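You operate a simulated robot arm through the tools that you are given. There is no shell and no other tool. Be economical: measure what you need, move in short steps, check, and stop when the job is done.

The job below is to be done with a simulated two-armed robot. You get a single attempt, and the scene is never put back.

TASK
Hold the yellow tray on the long table steady with one hand and put the bulb box from the long table in it with the other.
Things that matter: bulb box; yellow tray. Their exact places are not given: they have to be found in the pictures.

It is judged by the outcome, as a careful person would: the job done as asked, and still so three seconds after it is handed in. It fails if anything else is knocked over, pushed out of place, dropped, spilled or broken.

THE ROBOT
Two 7-joint arms with two-finger parallel grippers on one trunk, on a base that drives. Base frame: it is fixed to the floor where the robot stands at the start and does not move with it; the origin is under the middle of the robot, x ahead of it, y to its left, z up; the surface under the hand at the start is at about z = 78. Readings come in cm, rad, newtons and seconds.
The left shoulder is at the start at [5, 16.8, 113.2], the right one opposite. With the tool pointing down near the work surface each hand reaches from about 10 to 66 cm from the robot's upright axis, wherever it stands, measured 20 degrees to its own side. Payload 1.57 kg a hand.
Tool frame (each hand has its own): the origin (TCP) lies between the finger pads and is the grasp point; the fingertips stand 3 cm ahead of it; z points along the fingers, y is the line along which they close. Largest opening 8 cm; finger width 1.7, thickness 1.2; the body of the gripper, 4 by 8.2 cm, starts 8 cm behind the TCP.
Orientation is that of the tool frame in the base frame, as a unit quaternion [x, y, z, w]. With the fingers straight down and closing along the base's y, the tool's x points along the base's -x, its y along +y and its z along -z.

THE INTERFACE
- The arms move only by the tool apply_moves. It takes "left_plan", "right_plan" or both (then of equal length, played together; a hand with none holds still); each is a list of rows, each a list of 7 numbers: the closure, from 0 (fully open) to 1 (shut), then the shift along the tool's x, y, z in mm, then the turn, a rotation vector about the tool's x, y, z in rad. In form: [[jaw, tx, ty, tz, ax, ay, az], ...]. A call has 1 to 8 rows; each row shifts and turns the commanded pose from where the row before left it, along the tool's axes as they then stand. Each row takes 0.2 s and may step no farther than 5 cm and 0.15 rad from the row before; otherwise, or with a gripper value out of range, the whole call is refused. Where a pose cannot be reached the arm comes as near as it can. A force on the tool above 40 N (or 10 N above the force at the start of the call, whichever is more), or a blocked arm, ends the call early, and 0.2 s more pass. Each finger travels about 4.5 cm/s and halts on what it meets, pressing with about 43 N; the grip force reading is that of the motor and also rises with nothing between the fingers. The clock runs only during rows and for 0.2 s after the last one: add rows that do not move to give the fingers time. The reply holds the time, the measured pose of the TCP, the force on the tool along the base axes, the opening and the grip force, in the units named above and with some noise, with the torque about the TCP (base axes, N m) and any sound that the robot's microphone picked up.
- Cameras (640 x 400 px; columns grow to the right, rows downward): "scene" is now at [13.45, 1.25, 132.71]; the picture's right is [0.19, -0.98, 0.00], its down [-0.65, -0.13, -0.75] and it looks along [0.73, 0.14, -0.67] (base axes); focal length 282 px, centre (320, 200). "left" rides on the left gripper at [7.2, 0.7, -12.2] in its tool frame; the picture's right is [-0.09, 1.00, 0.00], its down [-0.84, -0.08, -0.54] and it looks along [-0.54, -0.05, 0.84] (tool axes); focal length 238 px, centre (320, 200). "right" rides on the right gripper at [7.2, -0.7, -12.2] in its tool frame; the picture's right is [0.09, 1.00, 0.00], its down [-0.84, 0.08, -0.54] and it looks along [-0.54, 0.05, 0.84] (tool axes); focal length 238 px, centre (320, 200).
- grab_frame(camera): a new picture of that camera. It takes no simulated time.
- raise_lower(by): slides the trunk up (or, below 0, down) by that many cm; the arms and the scene camera ride with it, the base frame stays. It gives what a move gives, with no picture.
- base_move(legs): drives the robot by 1 to 6 legs, each [ahead, left, turn to the left] in cm, cm and rad, along the robot's own axes; the way and the turn of a leg run together, so that a leg with both is an arc; at most 150 cm and 3.142 rad a leg. The arms and the cameras ride along, it lands a little off, and it stops where it bumps. It gives what a move gives.
- turn_head(pan, tilt): turns the head with the scene camera to pan (to the left, within 1.396 rad either way) and tilt (down, from -0.506 to 1.204), counted from straight ahead of the robot. It gives what a move gives.
- point_at(camera, pixels): for up to 12 pixels [column, row] of the newest picture of that camera ("zoom" is the newest enlarged one), the place [x, y, z] in the base frame of the surface seen there, good to about 0.2 cm, but the place of the scene camera against the robot may be out by one fixed shift of up to 1.8 cm in any direction. It takes no simulated time.
- enlarge(camera, box): a new picture of the part [left, top, right, bottom] of that camera's present view, enlarged. It takes no simulated time.
- finish_job(): hands the job in; it is judged then, once.

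Go step by step. Measure first, check grasps and placings, and put right what went wrong. The budget is 80 turns and 62 pictures, counting those below and the enlarged ones. Unless the task says otherwise, let go and move clear before handing in, and close with one line.

The tools are called as name(argument=value, ...) on one line, values as JSON. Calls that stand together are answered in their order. apply_moves: Moves the arms, as the interface text tells. Its arguments: {"type":"object","properties":{"left_plan":{"type":"array"},"right_plan":{"type":"array"}},"required":[]} The other tools are called the same way: raise_lower (by) slides the trunk up or down; base_move (legs) drives the base; turn_head (pan, tilt) turns the head that bears the scene camera; grab_frame (camera) takes a picture; point_at (camera, pixels) gives the place of the surface under pixels of a picture; enlarge (camera, box) takes an enlarged picture of a part of a camera's view; finish_job () hands the job in.

At the start:

```text
time_s: 0.0
left_ee_pos: [44.46, 35.58, 104.54]
left_orientation: [-0.001, 1.0, 0.0, 0.0]
left_force: [-0.9, -0.3, -0.2]
left_torque: [-0.02, 0.01, 0.03]
left_finger_gap: 8.0
left_grasp_force: 0.2
right_ee_pos: [45.69, -12.26, 108.17]
right_orientation: [0.0, 1.0, 0.0, 0.0]
right_force: [0.0, 0.1, -0.3]
right_torque: [-0.01, -0.03, -0.01]
right_finger_gap: 7.98
right_grasp_force: 0.0
trunk travel left (down, up): [-30.0, 14.3]
robot x, y, heading: [-0.14, -0.01, 0.001]
head pan, tilt: [0.194, 0.728]
```

scene: 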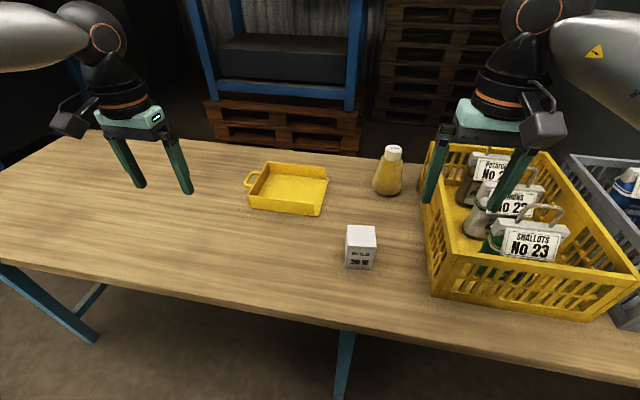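
right: 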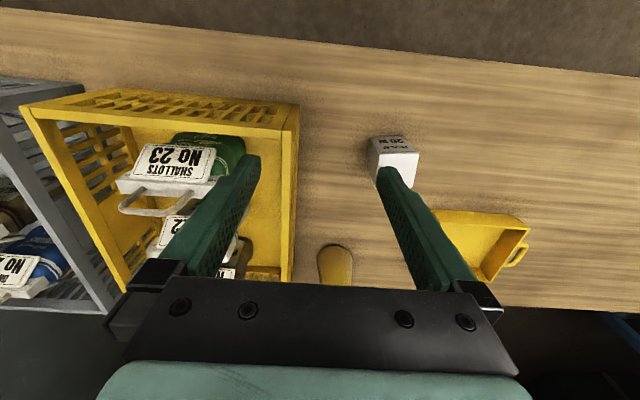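
left: 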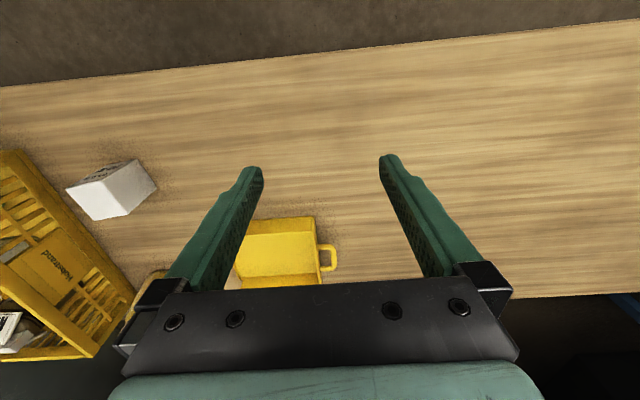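

The scene shows a white box near (360,247), labelled as the bulb box, and a small yellow tray near (288,188). I'll enlarge that part of the view to measure them.

enlarge(camera="scene", box=[230, 130, 430, 280])

point_at(camera="scene", pixels=[[360, 236], [348, 228], [374, 228], [376, 246], [346, 246], [360, 262], [288, 190], [290, 208], [248, 180], [260, 165], [325, 175], [388, 175]])

```text
2.67 times, centred on (330, 205) of scene
```

zoom: 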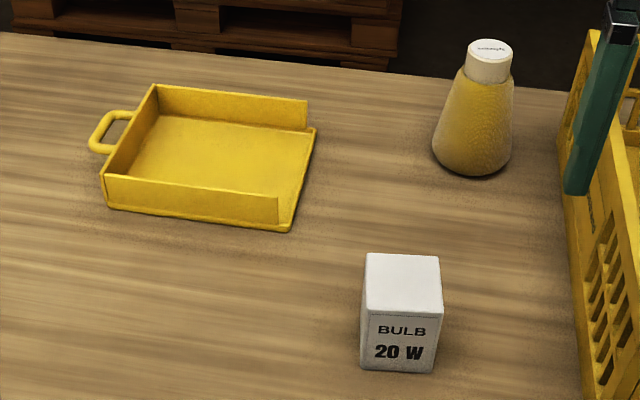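

```text
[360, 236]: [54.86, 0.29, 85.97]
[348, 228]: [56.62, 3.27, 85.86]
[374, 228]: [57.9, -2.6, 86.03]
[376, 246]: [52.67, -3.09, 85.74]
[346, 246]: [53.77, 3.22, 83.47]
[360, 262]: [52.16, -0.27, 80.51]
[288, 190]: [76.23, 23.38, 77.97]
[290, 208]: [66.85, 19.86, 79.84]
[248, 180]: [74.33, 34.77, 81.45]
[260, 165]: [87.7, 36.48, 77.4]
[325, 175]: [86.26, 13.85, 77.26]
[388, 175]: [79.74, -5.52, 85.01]
```

The tray has walls on the near, far and left (handle) sides and is open on the right. I'll measure its edges and the box edges in the zoom.

point_at(camera="zoom", pixels=[[104, 177], [278, 199], [155, 87], [306, 101], [131, 125], [115, 148], [200, 160], [290, 215], [270, 150], [106, 118], [98, 151], [316, 132]])

point_at(camera="zoom", pixels=[[371, 257], [436, 259], [367, 305], [438, 312], [404, 284], [366, 360], [428, 367], [190, 194], [128, 112], [240, 98], [330, 170], [300, 200]])

```text
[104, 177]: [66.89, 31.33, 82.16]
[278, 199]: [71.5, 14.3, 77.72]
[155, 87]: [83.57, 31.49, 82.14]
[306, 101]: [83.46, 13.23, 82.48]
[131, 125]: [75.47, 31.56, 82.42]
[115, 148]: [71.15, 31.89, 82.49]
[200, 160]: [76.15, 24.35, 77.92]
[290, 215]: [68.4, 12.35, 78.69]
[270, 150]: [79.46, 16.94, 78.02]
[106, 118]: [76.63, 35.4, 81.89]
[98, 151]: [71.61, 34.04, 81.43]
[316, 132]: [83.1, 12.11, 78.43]
```

```text
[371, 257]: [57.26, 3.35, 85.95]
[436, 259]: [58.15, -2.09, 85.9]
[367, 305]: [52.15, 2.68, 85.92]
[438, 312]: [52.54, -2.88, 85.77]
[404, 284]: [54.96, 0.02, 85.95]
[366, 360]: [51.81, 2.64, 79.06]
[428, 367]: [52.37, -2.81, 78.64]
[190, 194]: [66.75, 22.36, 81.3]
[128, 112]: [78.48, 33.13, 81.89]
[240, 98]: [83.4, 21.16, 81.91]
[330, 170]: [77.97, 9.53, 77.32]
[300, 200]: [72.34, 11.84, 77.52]
```

Box top is about z=86 with its centre near (55,0), and the tray spans roughly x 66.5–83.5, y 12–32. The tray is out of reach from here, so I'll check with the wrist cameras for scene-camera offset and find the table's near edge before driving.

point_at(camera="right", pixels=[[372, 139], [402, 137], [417, 154], [395, 153], [460, 20], [450, 55], [523, 226], [450, 212], [300, 110], [488, 225], [380, 166], [415, 170]])

point_at(camera="scene", pixels=[[150, 285], [250, 300], [350, 328], [450, 350], [348, 380], [200, 380], [430, 285], [430, 150], [100, 345], [20, 270]])

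point_at(camera="left", pixels=[[318, 220], [280, 222], [280, 250], [335, 260], [320, 275], [100, 200], [157, 185], [130, 165], [67, 190], [300, 60], [105, 217], [243, 260]])

```text
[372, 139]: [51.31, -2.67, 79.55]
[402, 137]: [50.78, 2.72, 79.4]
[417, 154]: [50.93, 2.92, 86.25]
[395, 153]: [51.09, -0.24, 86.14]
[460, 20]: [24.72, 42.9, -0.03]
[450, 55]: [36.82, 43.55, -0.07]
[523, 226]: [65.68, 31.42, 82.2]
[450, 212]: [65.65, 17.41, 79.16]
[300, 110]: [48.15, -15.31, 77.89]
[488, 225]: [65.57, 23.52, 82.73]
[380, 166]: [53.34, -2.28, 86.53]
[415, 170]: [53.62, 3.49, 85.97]
```

```text
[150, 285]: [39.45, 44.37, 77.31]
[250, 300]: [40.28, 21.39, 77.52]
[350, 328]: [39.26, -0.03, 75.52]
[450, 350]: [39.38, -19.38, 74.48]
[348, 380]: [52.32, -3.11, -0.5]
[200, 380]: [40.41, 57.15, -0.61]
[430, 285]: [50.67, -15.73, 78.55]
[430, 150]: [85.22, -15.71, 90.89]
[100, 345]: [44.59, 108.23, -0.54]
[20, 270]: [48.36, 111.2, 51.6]
```

```text
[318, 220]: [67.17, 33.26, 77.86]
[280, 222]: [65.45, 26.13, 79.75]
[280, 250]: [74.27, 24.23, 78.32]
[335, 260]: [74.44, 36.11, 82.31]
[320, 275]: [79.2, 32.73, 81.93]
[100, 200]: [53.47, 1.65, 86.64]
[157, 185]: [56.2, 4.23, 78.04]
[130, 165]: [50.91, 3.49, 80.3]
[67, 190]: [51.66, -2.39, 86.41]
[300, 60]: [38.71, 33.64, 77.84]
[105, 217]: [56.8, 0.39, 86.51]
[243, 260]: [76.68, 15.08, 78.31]
```

The wrist cameras agree that the scene camera reads x about 1.2 cm too large. The table edge is at x≈38 and its top at z≈77.9. I'll drive left, then ahead, so both hands can reach.

base_move(legs=[[0, 14, 0], [15, 0, 0]])

```text
time_s: 2.9
left_ee_pos: [59.48, 49.62, 104.5]
left_orientation: [-0.001, 1.0, 0.0, -0.001]
left_force: [0.5, -0.5, -0.1]
left_torque: [-0.01, 0.03, 0.03]
left_finger_gap: 8.0
left_grasp_force: 0.0
right_ee_pos: [60.76, 1.61, 108.12]
right_orientation: [0.001, 1.0, 0.0, 0.0]
right_force: [0.4, 0.8, -0.4]
right_torque: [-0.02, 0.01, -0.01]
right_finger_gap: 7.99
right_grasp_force: 0.0
trunk travel left (down, up): [-30.0, 14.3]
robot x, y, heading: [14.38, 14.41, -0.001]
head pan, tilt: [0.194, 0.728]
```

The drive went cleanly. Next I'll move the left hand above the tray's left wall, the right hand above the box, and look.

apply_moves(left_plan=[[0, -20, -45, 0, 0, 0, 0], [0, -20, -45, 0, 0, 0, 0], [0, -20, -44, 15, 0, 0, 0], [0, -20, -44, 35, 0, 0, 0], [0, 0, 0, 30, 0, 0, 0], [0, 0, 0, 0, 0, 0, 0]], right_plan=[[0, 23, -4, 10, 0, 0, 0], [0, 23, -4, 20, 0, 0, 0], [0, 23, -5, 20, 0, 0, -0.1], [0, 0, 0, 20, 0, 0, 0], [0, 0, 0, 0, 0, 0, 0], [0, 0, 0, 0, 0, 0, 0]])

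grab_frame(camera="left")

grab_frame(camera="right")

```text
refused: row 3 steps farther than a row can; nothing moved
```

```text
57 pictures are left
```

left: 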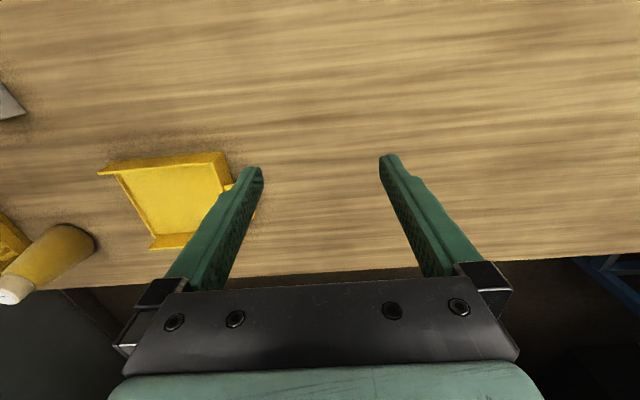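

```text
56 pictures are left
```

right: 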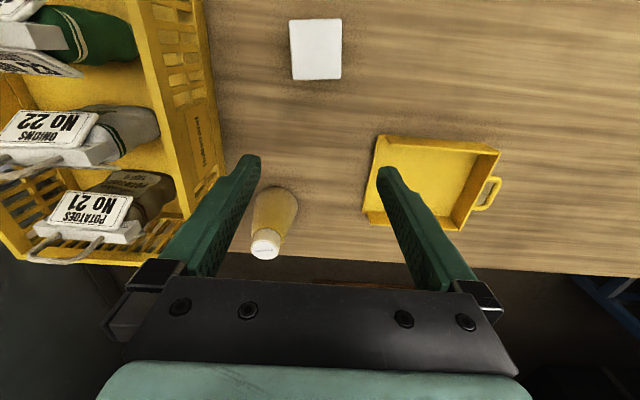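

One row's combined step was over 5 cm, so the call was refused and nothing moved. I'll resend with smaller steps and measure the box corners (289,20)–(341,79) from this right-hand view.

point_at(camera="right", pixels=[[292, 22], [339, 21], [338, 76], [295, 77], [316, 48], [499, 152], [480, 148], [465, 224], [387, 140], [460, 185], [488, 193], [440, 170]])

apply_moves(left_plan=[[0, -14, -30, 0, 0, 0, 0], [0, -14, -30, 10, 0, 0, 0], [0, -13, -30, 15, 0, 0, 0], [0, -13, -30, 15, 0, 0, 0], [0, -13, -29, 15, 0, 0, 0], [0, -13, -29, 15, 0, 0, 0], [0, 0, 0, 10, 0, 0, 0], [0, 0, 0, 0, 0, 0, 0]], right_plan=[[0, 23, -4, 10, 0, 0, 0], [0, 23, -4, 20, 0, 0, 0], [0, 23, -5, 20, 0, 0, 0], [0, 0, 0, 20, 0, 0, -0.1], [0, 0, 0, 0, 0, 0, 0], [0, 0, 0, 0, 0, 0, 0], [0, 0, 0, 0, 0, 0, 0], [0, 0, 0, 0, 0, 0, 0]])

grab_frame(camera="left")

grab_frame(camera="right")

```text
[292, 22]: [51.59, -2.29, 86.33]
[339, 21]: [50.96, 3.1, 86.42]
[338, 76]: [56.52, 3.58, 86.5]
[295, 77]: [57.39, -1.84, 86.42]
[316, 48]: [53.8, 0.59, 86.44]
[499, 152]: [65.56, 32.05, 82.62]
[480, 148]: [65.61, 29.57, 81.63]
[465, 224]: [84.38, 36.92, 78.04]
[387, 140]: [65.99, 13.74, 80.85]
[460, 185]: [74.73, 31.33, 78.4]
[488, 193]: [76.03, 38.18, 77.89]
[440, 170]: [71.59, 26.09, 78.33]
```

```text
time_s: 4.7
left_ee_pos: [65.35, 33.58, 96.73]
left_orientation: [0.0, 1.0, 0.0, 0.002]
left_force: [0.4, 0.2, -0.5]
left_torque: [-0.04, 0.01, -0.02]
left_finger_gap: 8.01
left_grasp_force: 0.0
left hand out of reach, approached as far as the arm can: row 6
right_ee_pos: [53.66, 0.41, 101.01]
right_orientation: [-0.05, 0.999, 0.0, 0.0]
right_force: [-0.2, 0.5, 0.6]
right_torque: [0.02, 0.01, -0.02]
right_finger_gap: 8.01
right_grasp_force: 0.0
trunk travel left (down, up): [-30.0, 14.3]
robot x, y, heading: [15.15, 13.93, -0.004]
head pan, tilt: [0.194, 0.728]
```

```text
55 pictures are left
```

left: 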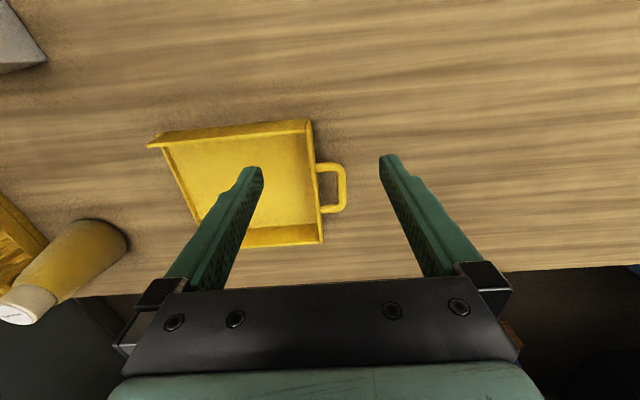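

```text
54 pictures are left
```

right: 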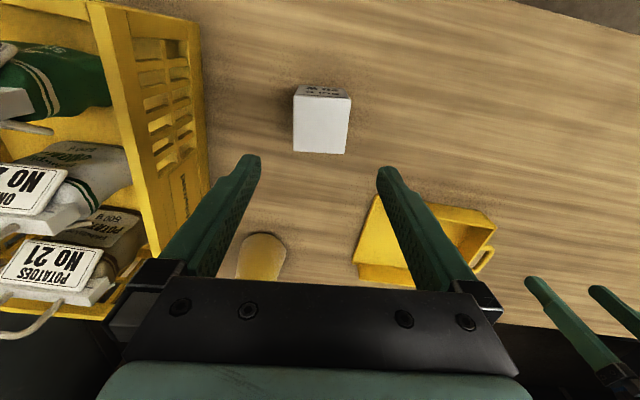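

Right-camera readings put the box centre at (54.0,0.6) with its top at 86.4. Its yaw is about 0.1, which the right hand now matches. The left hand stopped about 2 cm short of its target, so I'll measure the wall in its picture and keep approaching lower.

point_at(camera="left", pixels=[[309, 121], [314, 140], [316, 160], [318, 200], [321, 235], [345, 190], [332, 164], [332, 212], [328, 187], [270, 128], [152, 145], [300, 170]])

point_at(camera="right", pixels=[[295, 97], [350, 98], [346, 152], [294, 150], [320, 125]])

apply_moves(left_plan=[[0, 0, 0, 25, 0, 0, 0], [0, -7, -5, 20, 0, 0, 0], [0, -7, -5, 10, 0, 0, 0], [0, 0, 0, 0, 0, 0, 0]])

```text
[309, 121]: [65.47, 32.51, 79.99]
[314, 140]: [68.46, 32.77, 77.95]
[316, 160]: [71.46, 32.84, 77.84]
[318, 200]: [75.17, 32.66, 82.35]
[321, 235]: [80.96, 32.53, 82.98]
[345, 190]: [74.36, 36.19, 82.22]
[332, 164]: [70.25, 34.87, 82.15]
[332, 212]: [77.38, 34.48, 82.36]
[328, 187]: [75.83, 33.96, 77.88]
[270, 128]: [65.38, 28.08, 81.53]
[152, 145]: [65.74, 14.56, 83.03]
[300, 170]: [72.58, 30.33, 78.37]
```

```text
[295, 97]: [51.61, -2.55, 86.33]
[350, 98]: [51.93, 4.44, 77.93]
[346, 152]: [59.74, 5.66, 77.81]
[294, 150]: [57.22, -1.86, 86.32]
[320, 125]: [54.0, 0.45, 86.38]
```

```text
time_s: 5.7
left_ee_pos: [64.36, 34.36, 92.31]
left_orientation: [0.001, 1.0, 0.001, 0.001]
left_force: [-0.3, 0.8, 0.7]
left_torque: [0.02, 0.0, -0.05]
left_finger_gap: 8.0
left_grasp_force: 0.1
left hand out of reach, approached as far as the arm can: row 1, 2, 3
right_ee_pos: [53.7, 0.49, 101.1]
right_orientation: [-0.049, 0.999, 0.0, 0.0]
right_force: [0.9, -0.8, 0.4]
right_torque: [-0.02, 0.01, 0.02]
right_finger_gap: 8.0
right_grasp_force: 0.1
trunk travel left (down, up): [-30.0, 14.3]
robot x, y, heading: [14.97, 13.89, 0.003]
head pan, tilt: [0.194, 0.728]
```

The left hand is at some limit, with a sideways error, rather than plain full extension. I'll look at the scene to see how the arm stands.

grab_frame(camera="scene")

```text
53 pictures are left
```

scene: 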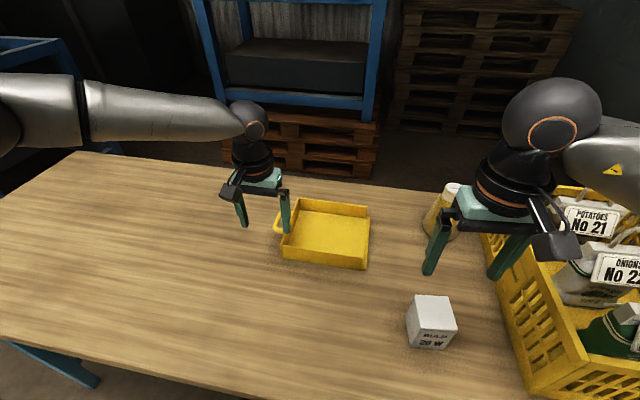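

The left elbow is far out to the side and the forearm nearly stretched, so being closer would help. I'll tilt the head down to check clearance between the base and the table before driving ahead.

turn_head(pan=0.0, tilt=1.2)

grab_frame(camera="scene")

```text
time_s: 6.6
left_ee_pos: [64.39, 34.4, 92.22]
left_orientation: [0.001, 1.0, 0.0, 0.001]
left_force: [0.3, -0.7, -1.0]
left_torque: [0.0, -0.01, -0.01]
left_finger_gap: 8.01
left_grasp_force: 0.0
right_ee_pos: [53.61, 0.46, 101.1]
right_orientation: [-0.05, 0.999, 0.0, 0.0]
right_force: [-0.1, -0.5, 0.2]
right_torque: [-0.01, 0.0, 0.02]
right_finger_gap: 7.98
right_grasp_force: 0.1
trunk travel left (down, up): [-30.0, 14.3]
robot x, y, heading: [14.94, 14.26, -0.003]
head pan, tilt: [0.0, 1.201]
```

```text
52 pictures are left
```

scene: 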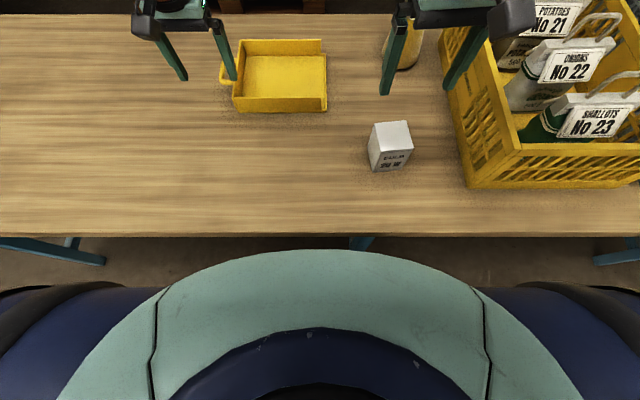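

I can see the robot's chest and base rim against the table edge, so I'll measure the gap.

point_at(camera="scene", pixels=[[310, 252], [310, 290], [310, 320], [310, 340], [310, 234], [30, 310], [600, 310], [200, 275], [420, 275], [60, 288], [362, 242], [300, 243]])

```text
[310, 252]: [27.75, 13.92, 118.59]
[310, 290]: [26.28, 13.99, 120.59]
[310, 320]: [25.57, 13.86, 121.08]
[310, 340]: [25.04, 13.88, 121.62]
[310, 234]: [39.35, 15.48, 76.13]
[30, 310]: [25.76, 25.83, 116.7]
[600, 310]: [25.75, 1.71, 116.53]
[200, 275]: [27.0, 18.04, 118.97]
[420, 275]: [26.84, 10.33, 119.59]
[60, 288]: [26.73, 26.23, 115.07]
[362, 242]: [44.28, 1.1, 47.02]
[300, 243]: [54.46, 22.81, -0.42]
```

The chest front is at x≈28 against the table edge at 38. The table's centre leg is at about (43,1), slanting forward, so a careful 7 cm ahead looks clear.

base_move(legs=[[7, 0, 0]])

```text
time_s: 7.5
left_ee_pos: [67.61, 36.28, 92.23]
left_orientation: [-0.004, 1.0, -0.001, 0.001]
left_force: [0.6, 1.5, -0.3]
left_torque: [-0.04, 0.01, 0.0]
left_finger_gap: 8.04
left_grasp_force: 0.1
right_ee_pos: [57.08, 2.11, 100.92]
right_orientation: [-0.054, 0.999, -0.001, -0.001]
right_force: [0.8, 0.2, 0.8]
right_torque: [-0.05, 0.0, -0.01]
right_finger_gap: 7.99
right_grasp_force: 0.1
trunk travel left (down, up): [-30.0, 14.3]
robot x, y, heading: [18.07, 15.11, 0.013]
head pan, tilt: [0.0, 1.201]
stopped in leg 1: the robot was blocked; the commanded pose is now the measured one
```

The base was blocked after about 3.5 cm. I'll check that nothing on the table moved.

grab_frame(camera="scene")

grab_frame(camera="right")

grab_frame(camera="left")

```text
51 pictures are left
```

scene: 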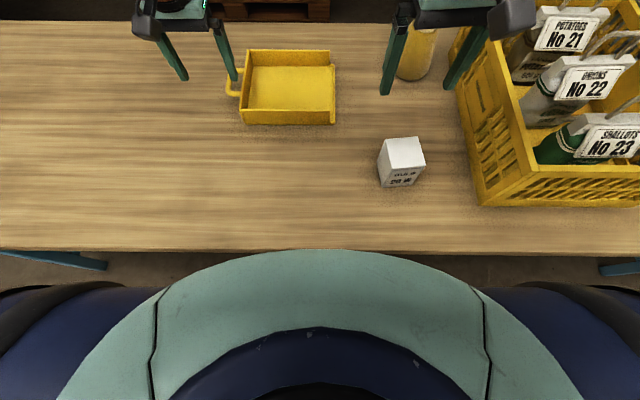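

```text
50 pictures are left
```

right: 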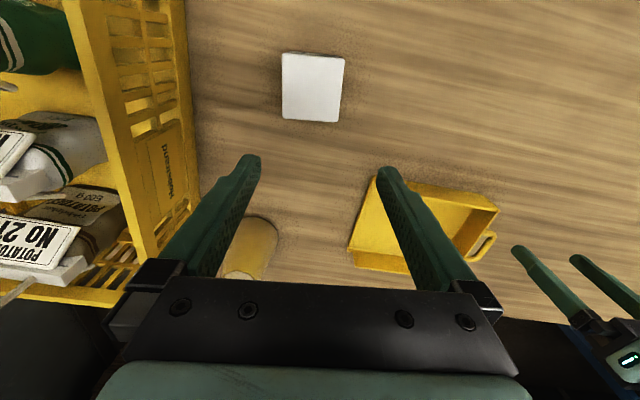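

```text
49 pictures are left
```

left: 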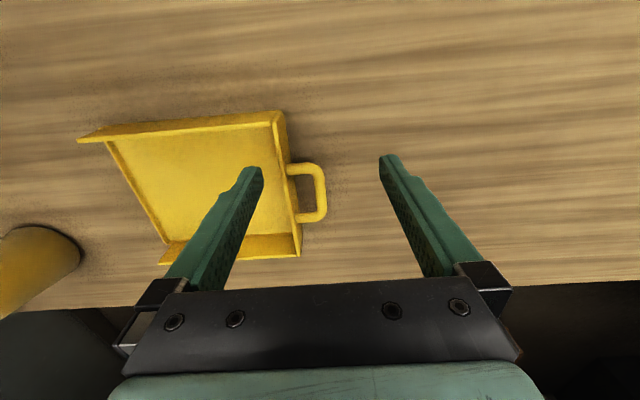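

Nothing looks disturbed. I'll confirm by re-measuring the box and tray, and back off 1 cm so the base isn't touching.

point_at(camera="right", pixels=[[285, 56], [341, 60], [336, 119], [286, 117], [313, 86]])

point_at(camera="left", pixels=[[283, 113], [290, 160], [296, 215], [240, 120], [299, 250], [324, 195], [100, 132]])

base_move(legs=[[-1, 0, -0.012]])

```text
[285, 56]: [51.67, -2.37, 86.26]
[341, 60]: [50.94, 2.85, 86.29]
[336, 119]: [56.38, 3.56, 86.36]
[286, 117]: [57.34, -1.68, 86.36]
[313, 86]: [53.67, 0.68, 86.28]
```

```text
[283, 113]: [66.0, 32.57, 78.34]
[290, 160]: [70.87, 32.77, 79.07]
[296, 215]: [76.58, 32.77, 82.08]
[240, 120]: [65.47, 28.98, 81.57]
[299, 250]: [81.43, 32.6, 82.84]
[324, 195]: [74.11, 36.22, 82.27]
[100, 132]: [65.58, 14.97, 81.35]
```

```text
time_s: 8.3
left_ee_pos: [66.77, 35.51, 92.25]
left_orientation: [0.003, 1.0, -0.001, 0.001]
left_force: [-0.2, 0.8, -0.8]
left_torque: [0.02, -0.03, -0.04]
left_finger_gap: 8.0
left_grasp_force: 0.0
right_ee_pos: [56.12, 1.4, 101.1]
right_orientation: [-0.047, 0.999, 0.001, -0.001]
right_force: [-0.9, 0.2, 0.6]
right_torque: [-0.01, 0.01, 0.01]
right_finger_gap: 7.98
right_grasp_force: 0.1
trunk travel left (down, up): [-30.0, 14.3]
robot x, y, heading: [17.17, 14.93, -0.001]
head pan, tilt: [0.0, 1.201]
```

Nothing moved and the base is now clear. I'll pitch the left fingers forward by about 0.4 rad, keeping the closing axis along y, which brings the wrist closer to the robot and gains reach.

apply_moves(left_plan=[[0, 0, 0, 0, 0, -0.13, 0], [0, 0, 0, 0, 0, -0.13, 0], [0, 0, 0, 0, 0, -0.14, 0], [0, 0, 0, 0, 0, 0, 0]])

```text
time_s: 9.3
left_ee_pos: [66.84, 35.39, 92.22]
left_orientation: [0.003, 0.98, -0.001, 0.2]
left_force: [0.2, 0.9, 0.2]
left_torque: [0.01, 0.0, -0.02]
left_finger_gap: 8.01
left_grasp_force: 0.0
right_ee_pos: [56.17, 1.49, 100.95]
right_orientation: [-0.047, 0.999, 0.0, -0.001]
right_force: [-0.1, -0.8, 0.2]
right_torque: [0.02, -0.01, 0.0]
right_finger_gap: 8.0
right_grasp_force: 0.2
trunk travel left (down, up): [-30.0, 14.3]
robot x, y, heading: [17.43, 15.22, -0.005]
head pan, tilt: [0.0, 1.201]
```

The pitch worked with no reach complaint. Next I'll bring the left hand over the left wall, centred on y≈32.2, just above it.

apply_moves(left_plan=[[0, 4, -10, 15, 0, 0, 0], [0, 4, -11, 15, 0, 0, 0], [0, 4, -11, 15, 0, 0, 0], [0, 3, 0, 15, 0, 0, 0], [0, 0, 0, 0, 0, 0, 0]])

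grab_frame(camera="left")

```text
time_s: 10.5
left_ee_pos: [67.3, 33.27, 86.8]
left_orientation: [0.003, 0.98, -0.002, 0.2]
left_force: [0.2, 0.7, -0.3]
left_torque: [0.05, 0.0, 0.0]
left_finger_gap: 8.02
left_grasp_force: 0.0
left hand out of reach, approached as far as the arm can: row 3, 4
right_ee_pos: [56.14, 1.51, 100.98]
right_orientation: [-0.047, 0.999, 0.0, 0.0]
right_force: [-0.1, 0.4, -1.1]
right_torque: [-0.02, 0.0, 0.01]
right_finger_gap: 8.02
right_grasp_force: 0.1
trunk travel left (down, up): [-30.0, 14.3]
robot x, y, heading: [17.13, 15.33, -0.001]
head pan, tilt: [0.0, 1.201]
```

```text
48 pictures are left
```

left: 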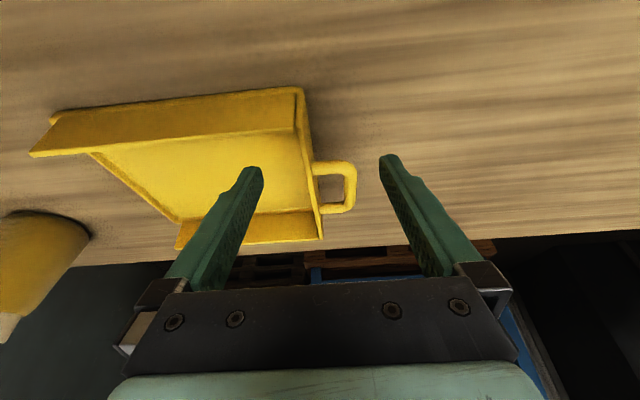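

The left hand still stops about 1 cm short. I'll raise both hands 10 cm and lower the trunk 10 cm, so the arms work at a better height relative to the shoulders.

apply_moves(left_plan=[[0, -10, 0, -23, 0, 0, 0], [0, -10, 0, -23, 0, 0, 0], [0, -10, 0, -23, 0, 0, 0], [0, -9, 0, -23, 0, 0, 0], [0, 0, 0, 0, 0, 0, 0]], right_plan=[[0, 0, 0, -20, 0, 0, 0], [0, 0, 0, -20, 0, 0, 0], [0, 0, 0, -20, 0, 0, 0], [0, 0, 0, -20, 0, 0, 0], [0, 0, 0, 0, 0, 0, 0]])

raise_lower(by=-10)

```text
time_s: 11.7
left_ee_pos: [67.05, 32.98, 96.82]
left_orientation: [0.002, 0.98, -0.001, 0.199]
left_force: [0.2, 0.6, -0.4]
left_torque: [-0.03, -0.01, 0.0]
left_finger_gap: 7.99
left_grasp_force: 0.0
right_ee_pos: [56.19, 1.38, 108.84]
right_orientation: [-0.047, 0.999, -0.001, -0.001]
right_force: [-1.1, 0.3, 0.3]
right_torque: [0.01, 0.0, 0.0]
right_finger_gap: 8.02
right_grasp_force: 0.0
trunk travel left (down, up): [-30.0, 14.3]
robot x, y, heading: [17.19, 15.24, -0.003]
head pan, tilt: [0.0, 1.201]
```

```text
time_s: 13.0
left_ee_pos: [67.1, 32.96, 86.71]
left_orientation: [0.001, 0.98, 0.0, 0.199]
left_force: [1.1, 1.0, 0.1]
left_torque: [-0.01, 0.01, -0.03]
left_finger_gap: 8.01
left_grasp_force: 0.0
right_ee_pos: [56.21, 1.35, 98.93]
right_orientation: [-0.047, 0.999, 0.0, -0.001]
right_force: [-0.1, 0.4, -1.2]
right_torque: [0.04, -0.03, -0.03]
right_finger_gap: 8.0
right_grasp_force: 0.1
trunk travel left (down, up): [-20.0, 24.3]
robot x, y, heading: [17.26, 14.8, -0.003]
head pan, tilt: [0.0, 1.201]
```

Now I'll nudge the left hand to (67.8,32.2) and check that it gets there.

apply_moves(left_plan=[[0, -6, -8, 3, 0, 0, 0], [0, 4, 0, 9, 0, 0, 0], [0, 0, 0, 0, 0, 0, 0]])

grab_frame(camera="left")

```text
time_s: 13.8
left_ee_pos: [67.68, 32.4, 85.64]
left_orientation: [0.003, 0.98, -0.001, 0.199]
left_force: [-0.1, -0.1, 0.3]
left_torque: [0.02, 0.0, -0.02]
left_finger_gap: 7.98
left_grasp_force: 0.0
right_ee_pos: [56.15, 1.43, 98.8]
right_orientation: [-0.047, 0.999, 0.0, 0.0]
right_force: [0.7, 0.3, 0.4]
right_torque: [0.01, 0.0, 0.0]
right_finger_gap: 8.01
right_grasp_force: 0.1
trunk travel left (down, up): [-20.0, 24.3]
robot x, y, heading: [17.3, 15.39, 0.001]
head pan, tilt: [0.0, 1.201]
```

```text
47 pictures are left
```

left: 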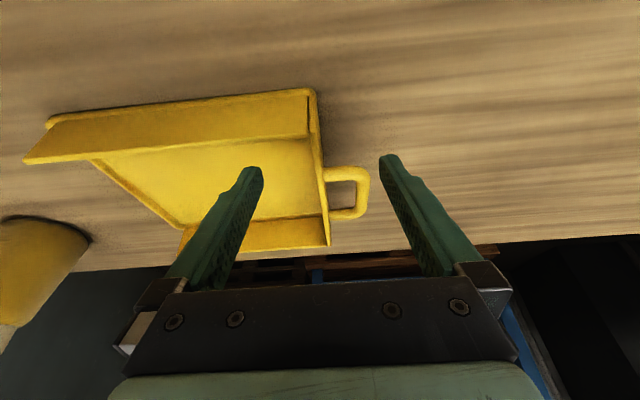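

It reaches now. I'll measure the handle's near bar and the near wall's inner face to choose x for the finger gap.

enlarge(camera="left", box=[240, 70, 400, 170])

point_at(camera="left", pixels=[[327, 168], [340, 167], [352, 167], [340, 172], [340, 178], [315, 92], [316, 120], [318, 140], [309, 110], [305, 135], [290, 137], [312, 139]])

```text
4.00 times, centred on (320, 120) of left
```

zoom: 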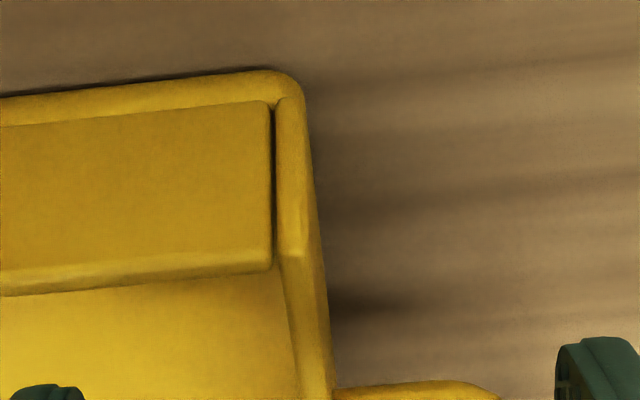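

```text
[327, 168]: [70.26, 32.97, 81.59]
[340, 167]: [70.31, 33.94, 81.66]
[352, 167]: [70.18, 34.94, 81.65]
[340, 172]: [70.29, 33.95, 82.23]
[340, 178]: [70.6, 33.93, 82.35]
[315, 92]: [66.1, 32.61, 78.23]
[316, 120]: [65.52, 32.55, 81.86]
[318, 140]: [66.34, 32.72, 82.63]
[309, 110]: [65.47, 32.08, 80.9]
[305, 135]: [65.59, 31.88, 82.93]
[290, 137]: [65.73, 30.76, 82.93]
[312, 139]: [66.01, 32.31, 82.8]
```

The gap between the near wall (x≈66.2) and the handle (x≈70.2) suits a finger at x≈67.9. I'll lower the left hand over the wall and then close gently.

apply_moves(left_plan=[[0, 4, -1, 11, 0, 0, 0], [0, 4, 0, 11, 0, 0, 0], [0, 4, 0, 11, 0, 0, 0], [0, 0, 0, 0, 0, 0, 0]])

grab_frame(camera="left")

```text
time_s: 14.8
left_ee_pos: [67.89, 32.19, 82.06]
left_orientation: [0.003, 0.98, -0.001, 0.201]
left_force: [-0.2, -0.9, -0.2]
left_torque: [0.02, 0.03, -0.04]
left_finger_gap: 7.99
left_grasp_force: 0.1
right_ee_pos: [56.25, 1.3, 98.84]
right_orientation: [-0.047, 0.999, 0.0, -0.001]
right_force: [-0.3, -0.2, 0.5]
right_torque: [-0.01, -0.02, 0.0]
right_finger_gap: 8.03
right_grasp_force: 0.0
trunk travel left (down, up): [-20.0, 24.3]
robot x, y, heading: [17.45, 15.25, -0.001]
head pan, tilt: [0.0, 1.201]
```

```text
45 pictures are left
```

left: 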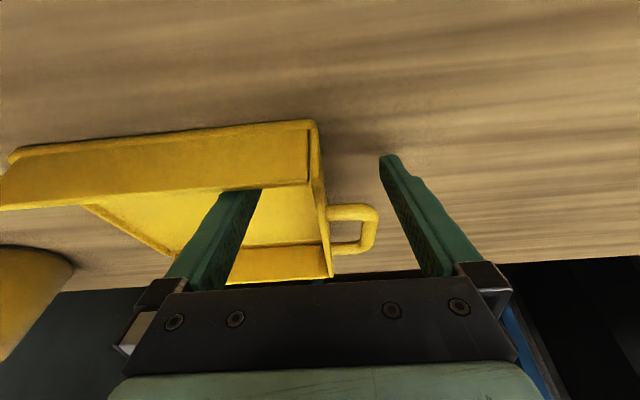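

The left fingers straddle the wall cleanly. Before gripping, I'll test with the empty right hand, held high, that it can reach over the placing spot around (71.5,18).

apply_moves(right_plan=[[0, -34, 30, 0, 0, 0, 0], [0, -34, 30, 0, 0, 0, 0], [0, -34, 30, 0, 0, 0, 0], [0, -33, 31, 0, 0, 0, 0], [0, -33, 31, 0, 0, 0, 0], [0, 0, 0, 30, 0, 0, 0], [0, 0, 0, 30, 0, 0, 0], [0, 0, 0, 0, 0, 0, 0]])

```text
time_s: 16.6
left_ee_pos: [67.9, 32.32, 81.93]
left_orientation: [0.002, 0.98, 0.0, 0.2]
left_force: [-0.3, 0.0, -0.3]
left_torque: [0.03, -0.07, 0.01]
left_finger_gap: 7.98
left_grasp_force: 0.1
right_ee_pos: [71.45, 18.23, 92.81]
right_orientation: [-0.047, 0.999, 0.0, -0.001]
right_force: [-1.0, 0.1, -0.8]
right_torque: [-0.03, 0.02, 0.02]
right_finger_gap: 8.0
right_grasp_force: 0.0
trunk travel left (down, up): [-20.0, 24.3]
robot x, y, heading: [17.28, 14.98, 0.004]
head pan, tilt: [0.0, 1.201]
```

It reaches. I'll continue down to release height (z≈85.5, still above the tray) to be sure, with a scene picture.

apply_moves(right_plan=[[0, 0, 0, 25, 0, 0, 0], [0, 0, 0, 25, 0, 0, 0], [0, 0, 0, 22, 0, 0, 0], [0, 0, 0, 0, 0, 0, 0]])

grab_frame(camera="scene")

```text
time_s: 17.6
left_ee_pos: [67.97, 32.16, 81.92]
left_orientation: [0.003, 0.98, 0.0, 0.2]
left_force: [0.3, 0.0, -0.7]
left_torque: [-0.05, -0.01, 0.03]
left_finger_gap: 8.02
left_grasp_force: 0.0
right_ee_pos: [71.2, 18.14, 85.53]
right_orientation: [-0.048, 0.999, 0.0, 0.0]
right_force: [0.6, -0.7, 0.6]
right_torque: [0.04, 0.01, -0.03]
right_finger_gap: 8.0
right_grasp_force: 0.0
trunk travel left (down, up): [-20.0, 24.3]
robot x, y, heading: [16.99, 15.23, -0.004]
head pan, tilt: [0.0, 1.201]
```

```text
44 pictures are left
```

scene: 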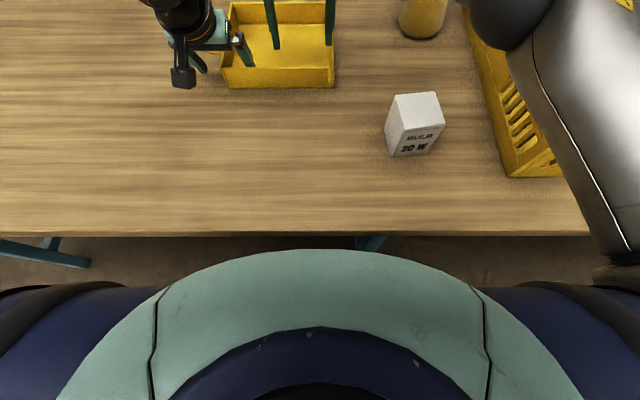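

Placing height is reachable. The right forearm passes over the crate, so I'll check its height against the crate contents and bottle.

turn_head(pan=-0.45, tilt=0.75)

grab_frame(camera="scene")

```text
time_s: 18.5
left_ee_pos: [67.84, 32.2, 82.03]
left_orientation: [0.002, 0.98, -0.001, 0.199]
left_force: [-0.4, 0.3, -0.4]
left_torque: [0.01, -0.01, 0.02]
left_finger_gap: 7.97
left_grasp_force: 0.0
right_ee_pos: [71.25, 18.24, 85.68]
right_orientation: [-0.047, 0.999, 0.0, 0.0]
right_force: [-0.8, 0.4, 0.6]
right_torque: [0.0, 0.01, 0.02]
right_finger_gap: 8.01
right_grasp_force: 0.1
trunk travel left (down, up): [-20.0, 24.3]
robot x, y, heading: [17.46, 14.93, -0.007]
head pan, tilt: [-0.45, 0.75]
```

```text
43 pictures are left
```

scene: 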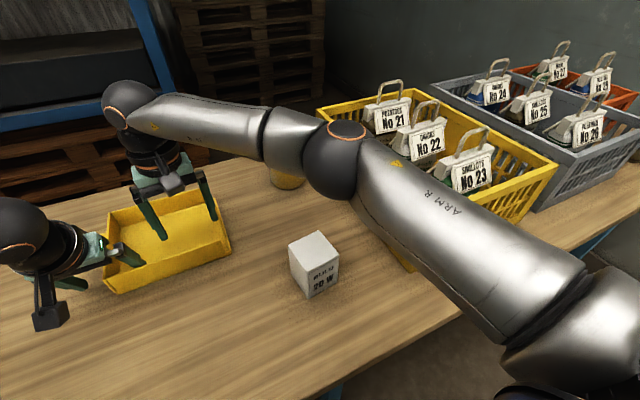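

The elbow at (335,160) hangs between the bottle and the crate. I'll measure its clearance.

point_at(camera="scene", pixels=[[335, 160], [335, 190], [310, 185], [280, 140], [285, 182], [275, 170], [365, 103], [400, 255], [395, 100], [340, 105], [210, 110], [460, 250]])

```text
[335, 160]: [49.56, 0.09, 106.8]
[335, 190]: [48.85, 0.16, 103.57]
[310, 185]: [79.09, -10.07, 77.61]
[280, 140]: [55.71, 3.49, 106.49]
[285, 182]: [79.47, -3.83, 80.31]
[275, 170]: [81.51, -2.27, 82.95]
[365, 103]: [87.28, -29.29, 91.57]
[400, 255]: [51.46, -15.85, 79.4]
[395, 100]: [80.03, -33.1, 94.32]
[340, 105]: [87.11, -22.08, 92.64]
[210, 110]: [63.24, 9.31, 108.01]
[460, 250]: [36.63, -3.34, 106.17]
```

The elbow is about 15 cm above everything, so that's fine. I'll grip the tray wall with the left hand and lift the right hand back up.

apply_moves(left_plan=[[0.5, 0, 0, 0, 0, 0, 0], [0.7, 0, 0, 0, 0, 0, 0], [0.85, 0, 0, 0, 0, 0, 0], [1, 0, 0, 0, 0, 0, 0], [1, 0, 0, 0, 0, 0, 0], [1, 0, 0, 0, 0, 0, 0], [1, 0, 0, 0, 0, 0, 0]], right_plan=[[0, 0, 0, -30, 0, 0, 0], [0, 0, 0, -30, 0, 0, 0], [0, 0, 0, -30, 0, 0, 0], [0, 0, 0, -30, 0, 0, 0], [0, 0, 0, 0, 0, 0, 0], [0, 0, 0, 0, 0, 0, 0], [0, 0, 0, 0, 0, 0, 0]])

grab_frame(camera="left")

```text
time_s: 20.1
left_ee_pos: [67.9, 32.47, 82.02]
left_orientation: [0.001, 0.98, 0.0, 0.2]
left_force: [-0.2, 1.1, 1.3]
left_torque: [0.14, 0.0, 0.01]
left_finger_gap: 0.45
left_grasp_force: 24.7
right_ee_pos: [71.19, 18.19, 97.51]
right_orientation: [-0.048, 0.999, 0.0, -0.001]
right_force: [0.1, -0.6, 0.2]
right_torque: [-0.01, 0.01, 0.01]
right_finger_gap: 7.98
right_grasp_force: 0.1
trunk travel left (down, up): [-20.0, 24.3]
robot x, y, heading: [17.43, 15.25, 0.002]
head pan, tilt: [-0.45, 0.75]
```

```text
42 pictures are left
```

left: 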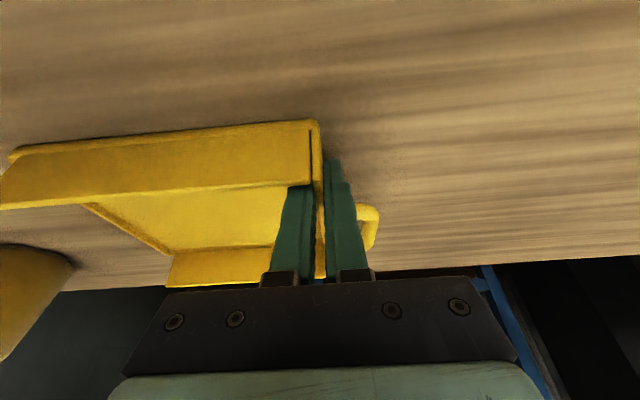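

The tray wall is gripped (gap 0.45). Next I'll bring the right hand over the box centre (54.1,0.6) and correct its yaw by a further 0.03.

apply_moves(right_plan=[[0, 31, -26, 0, 0, 0, 0], [0, 31, -26, 0, 0, 0, 0], [0, 31, -27, 0, 0, 0, 0], [0, 31, -27, 0, 0, 0, 0], [0, 31, -27, 0, 0, 0, 0], [0, 31, -26, 0, 0, 0, 0], [0, 0, 0, 0, 0, 0, -0.03], [0, 0, 0, 0, 0, 0, 0]])

grab_frame(camera="right")

```text
time_s: 21.9
left_ee_pos: [67.8, 32.33, 81.97]
left_orientation: [0.002, 0.98, -0.001, 0.2]
left_force: [-0.4, -0.8, 2.9]
left_torque: [0.11, -0.15, 0.01]
left_finger_gap: 0.48
left_grasp_force: 25.4
right_ee_pos: [54.42, 0.64, 97.52]
right_orientation: [-0.061, 0.998, 0.001, -0.001]
right_force: [-0.3, -0.9, -0.5]
right_torque: [0.0, 0.01, 0.01]
right_finger_gap: 7.99
right_grasp_force: 0.0
trunk travel left (down, up): [-20.0, 24.3]
robot x, y, heading: [17.1, 15.03, 0.001]
head pan, tilt: [-0.45, 0.75]
```

```text
41 pictures are left
```

right: 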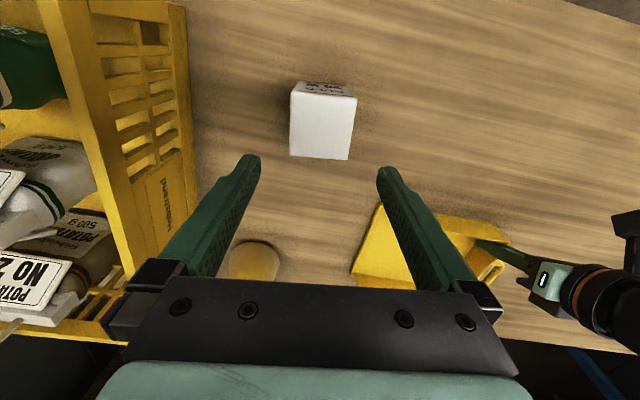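

The box sits centred between the fingers (columns 289–355). I'll descend to z≈84.6, straddling it.

apply_moves(right_plan=[[0, 3, 0, 30, 0, 0, 0], [0, 0, 0, 30, 0, 0, 0], [0, 0, 0, 25, 0, 0, 0], [0, 0, 0, 22, 0, 0, 0], [0, 0, 0, 22, 0, 0, 0], [0, 0, 0, 0, 0, 0, 0]])

grab_frame(camera="right")

```text
time_s: 23.3
left_ee_pos: [67.78, 32.3, 81.99]
left_orientation: [0.001, 0.98, 0.0, 0.199]
left_force: [0.5, -0.9, 0.3]
left_torque: [0.09, 0.03, -0.01]
left_finger_gap: 0.47
left_grasp_force: 25.1
right_ee_pos: [54.12, 0.63, 84.89]
right_orientation: [-0.063, 0.998, -0.001, 0.001]
right_force: [-0.1, 0.3, -0.5]
right_torque: [-0.02, -0.03, 0.0]
right_finger_gap: 8.03
right_grasp_force: 0.1
trunk travel left (down, up): [-20.0, 24.3]
robot x, y, heading: [17.26, 15.07, -0.005]
head pan, tilt: [-0.45, 0.75]
```

```text
40 pictures are left
```

right: 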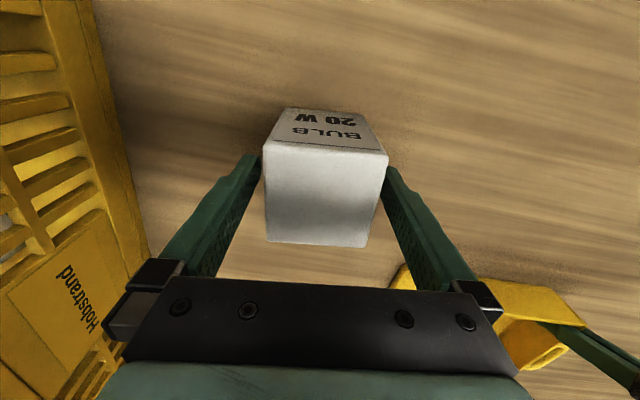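

The fingers straddle the box. I'll close gently, to about a 5.1 cm opening, since it's a bulb box.

apply_moves(right_plan=[[0.15, 0, 0, 0, 0, 0, 0], [0.25, 0, 0, 0, 0, 0, 0], [0.3, 0, 0, 0, 0, 0, 0], [0.34, 0, 0, 0, 0, 0, 0], [0.36, 0, 0, 0, 0, 0, 0], [0.36, 0, 0, 0, 0, 0, 0], [0.36, 0, 0, 0, 0, 0, 0]])

```text
time_s: 24.9
left_ee_pos: [67.77, 32.39, 82.06]
left_orientation: [0.002, 0.98, -0.001, 0.2]
left_force: [0.4, 0.3, 0.3]
left_torque: [0.13, 0.07, -0.01]
left_finger_gap: 0.48
left_grasp_force: 25.0
right_ee_pos: [54.04, 0.47, 84.93]
right_orientation: [-0.062, 0.998, -0.002, 0.001]
right_force: [2.6, -0.9, 2.9]
right_torque: [0.04, -0.04, -0.06]
right_finger_gap: 6.15
right_grasp_force: 43.1
trunk travel left (down, up): [-20.0, 24.3]
robot x, y, heading: [17.34, 15.12, -0.005]
head pan, tilt: [-0.45, 0.75]
```

Gripped at a 6.15 cm gap. I'll lift and check.

apply_moves(right_plan=[[0.36, 0, 0, -15, 0, 0, 0], [0.36, 0, 0, -25, 0, 0, 0], [0.36, 0, 0, -30, 0, 0, 0], [0.36, 0, 0, -30, 0, 0, 0], [0.36, 0, 0, 0, 0, 0, 0]])

grab_frame(camera="right")

```text
time_s: 26.1
left_ee_pos: [67.84, 32.29, 82.0]
left_orientation: [0.003, 0.98, -0.001, 0.2]
left_force: [0.3, -0.5, 3.8]
left_torque: [0.11, -0.05, 0.04]
left_finger_gap: 0.5
left_grasp_force: 24.7
right_ee_pos: [54.09, 0.55, 95.06]
right_orientation: [-0.062, 0.998, 0.0, -0.001]
right_force: [-0.3, -0.1, -1.1]
right_torque: [-0.07, 0.0, -0.02]
right_finger_gap: 6.1
right_grasp_force: 42.8
trunk travel left (down, up): [-20.0, 24.3]
robot x, y, heading: [17.2, 15.65, 0.002]
head pan, tilt: [-0.45, 0.75]
```

```text
39 pictures are left
```

right: 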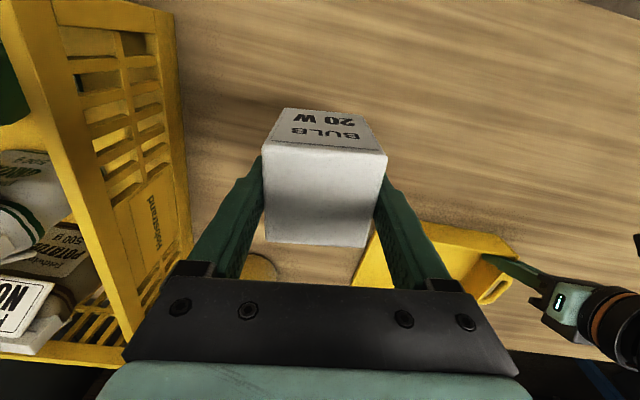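

The box is held upright. I'll carry it over the tray to (72,19) and square it up with the tray.

apply_moves(right_plan=[[0.36, -33, 27, 0, 0, 0, 0], [0.36, -33, 27, 0, 0, 0, 0], [0.36, -34, 27, 0, 0, 0, 0], [0.36, -34, 27, 0, 0, 0, 0], [0.36, -33, 26, 0, 0, 0, 0], [0.36, -33, 26, 0, 0, 0, 0], [0.36, 0, 0, 0, 0, 0, 0.12], [0.36, 0, 0, 0, 0, 0, 0]])

grab_frame(camera="right")

```text
time_s: 27.9
left_ee_pos: [67.82, 32.33, 82.05]
left_orientation: [0.003, 0.98, 0.0, 0.199]
left_force: [1.4, -1.1, 3.1]
left_torque: [0.06, 0.15, 0.05]
left_finger_gap: 0.48
left_grasp_force: 25.0
right_ee_pos: [71.8, 18.75, 94.81]
right_orientation: [-0.002, 1.0, 0.0, 0.0]
right_force: [0.7, 0.1, -1.6]
right_torque: [0.02, 0.01, 0.0]
right_finger_gap: 6.13
right_grasp_force: 42.8
trunk travel left (down, up): [-20.0, 24.3]
robot x, y, heading: [17.63, 15.28, -0.002]
head pan, tilt: [-0.45, 0.75]
```

```text
38 pictures are left
```

right: 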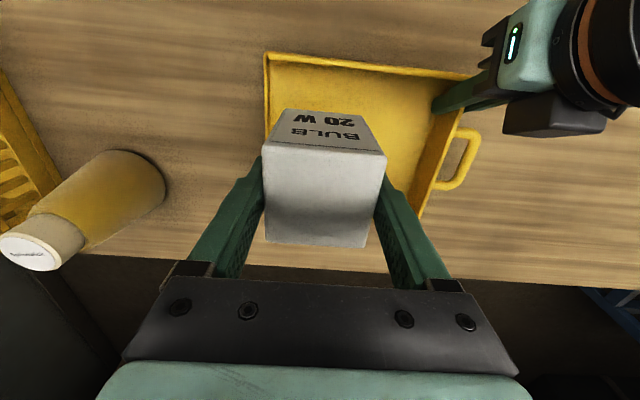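

The box is above the tray with room all round. The tray floor is at z≈78.35, so I'll lower to just above it.

apply_moves(right_plan=[[0.36, 0, 0, 25, 0, 0, 0], [0.36, 0, 0, 25, 0, 0, 0], [0.36, 0, 0, 20, 0, 0, 0], [0.36, 0, 0, 15, 0, 0, 0], [0.36, 0, 0, 5, 0, 0, 0], [0.36, 0, 0, 0, 0, 0, 0]])

turn_head(pan=0.1, tilt=0.75)

grab_frame(camera="scene")

```text
time_s: 29.3
left_ee_pos: [67.78, 32.34, 81.96]
left_orientation: [0.002, 0.98, 0.0, 0.2]
left_force: [-0.6, 0.2, 5.2]
left_torque: [0.13, -0.02, 0.04]
left_finger_gap: 0.47
left_grasp_force: 25.3
right_ee_pos: [71.97, 18.87, 85.84]
right_orientation: [-0.002, 1.0, 0.0, -0.001]
right_force: [0.2, 0.0, -1.3]
right_torque: [-0.03, 0.01, -0.04]
right_finger_gap: 6.13
right_grasp_force: 43.4
trunk travel left (down, up): [-20.0, 24.3]
robot x, y, heading: [17.28, 14.85, -0.004]
head pan, tilt: [-0.45, 0.75]
```

```text
time_s: 30.3
left_ee_pos: [67.87, 32.33, 81.98]
left_orientation: [0.002, 0.98, 0.0, 0.199]
left_force: [-0.2, 0.4, 4.0]
left_torque: [0.13, 0.07, 0.07]
left_finger_gap: 0.48
left_grasp_force: 25.3
right_ee_pos: [71.94, 18.88, 85.75]
right_orientation: [-0.002, 1.0, -0.001, -0.001]
right_force: [0.0, 0.3, -1.6]
right_torque: [0.01, 0.04, 0.05]
right_finger_gap: 6.13
right_grasp_force: 43.0
trunk travel left (down, up): [-20.0, 24.3]
robot x, y, heading: [17.28, 15.27, -0.006]
head pan, tilt: [0.099, 0.75]
```

```text
37 pictures are left
```

scene: 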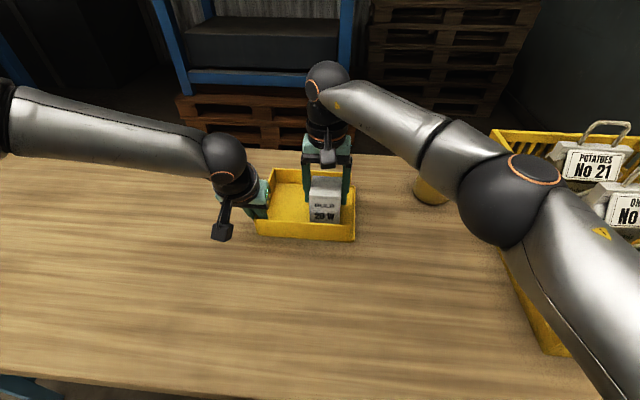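

No contact yet, and the weight is still about 1.5 N. I'll lower in small steps until the force reading shows it is resting on the tray floor.

apply_moves(right_plan=[[0.36, 0, 0, 2, 0, 0, 0], [0.36, 0, 0, 2, 0, 0, 0], [0.36, 0, 0, 0, 0, 0, 0]])

```text
time_s: 31.1
left_ee_pos: [67.83, 32.34, 81.97]
left_orientation: [0.002, 0.98, -0.001, 0.199]
left_force: [0.2, 0.5, 3.0]
left_torque: [0.18, 0.03, 0.04]
left_finger_gap: 0.46
left_grasp_force: 25.7
right_ee_pos: [72.11, 18.91, 85.31]
right_orientation: [-0.001, 1.0, 0.0, -0.001]
right_force: [0.6, -0.2, 0.5]
right_torque: [-0.01, -0.04, -0.01]
right_finger_gap: 6.14
right_grasp_force: 42.9
trunk travel left (down, up): [-20.0, 24.3]
robot x, y, heading: [17.57, 15.41, 0.0]
head pan, tilt: [0.099, 0.75]
```

The vertical force went from −1.5 to +0.5 N, so the box is touching the floor. I'll go 1 mm more, then open slowly.

apply_moves(right_plan=[[0.36, 0, 0, 1, 0, 0, 0], [0.36, 0, 0, 0, 0, 0, 0], [0.2, 0, 0, 0, 0, 0, 0], [0.1, 0, 0, 0, 0, 0, 0], [0, 0, 0, 0, 0, 0, 0], [0, 0, 0, 0, 0, 0, 0]])

grab_frame(camera="right")

```text
time_s: 32.5
left_ee_pos: [67.89, 32.28, 82.03]
left_orientation: [0.003, 0.98, 0.0, 0.199]
left_force: [0.4, -0.6, 3.3]
left_torque: [0.14, -0.04, 0.05]
left_finger_gap: 0.45
left_grasp_force: 24.4
right_ee_pos: [71.86, 19.0, 85.41]
right_orientation: [-0.002, 1.0, -0.001, -0.001]
right_force: [-0.2, -0.7, -0.2]
right_torque: [0.04, -0.01, -0.01]
right_finger_gap: 7.99
right_grasp_force: 0.1
trunk travel left (down, up): [-20.0, 24.3]
robot x, y, heading: [17.12, 15.11, 0.0]
head pan, tilt: [0.099, 0.75]
```

```text
36 pictures are left
```

right: 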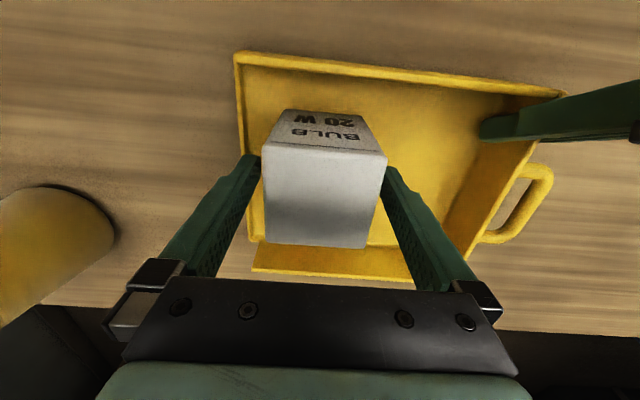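

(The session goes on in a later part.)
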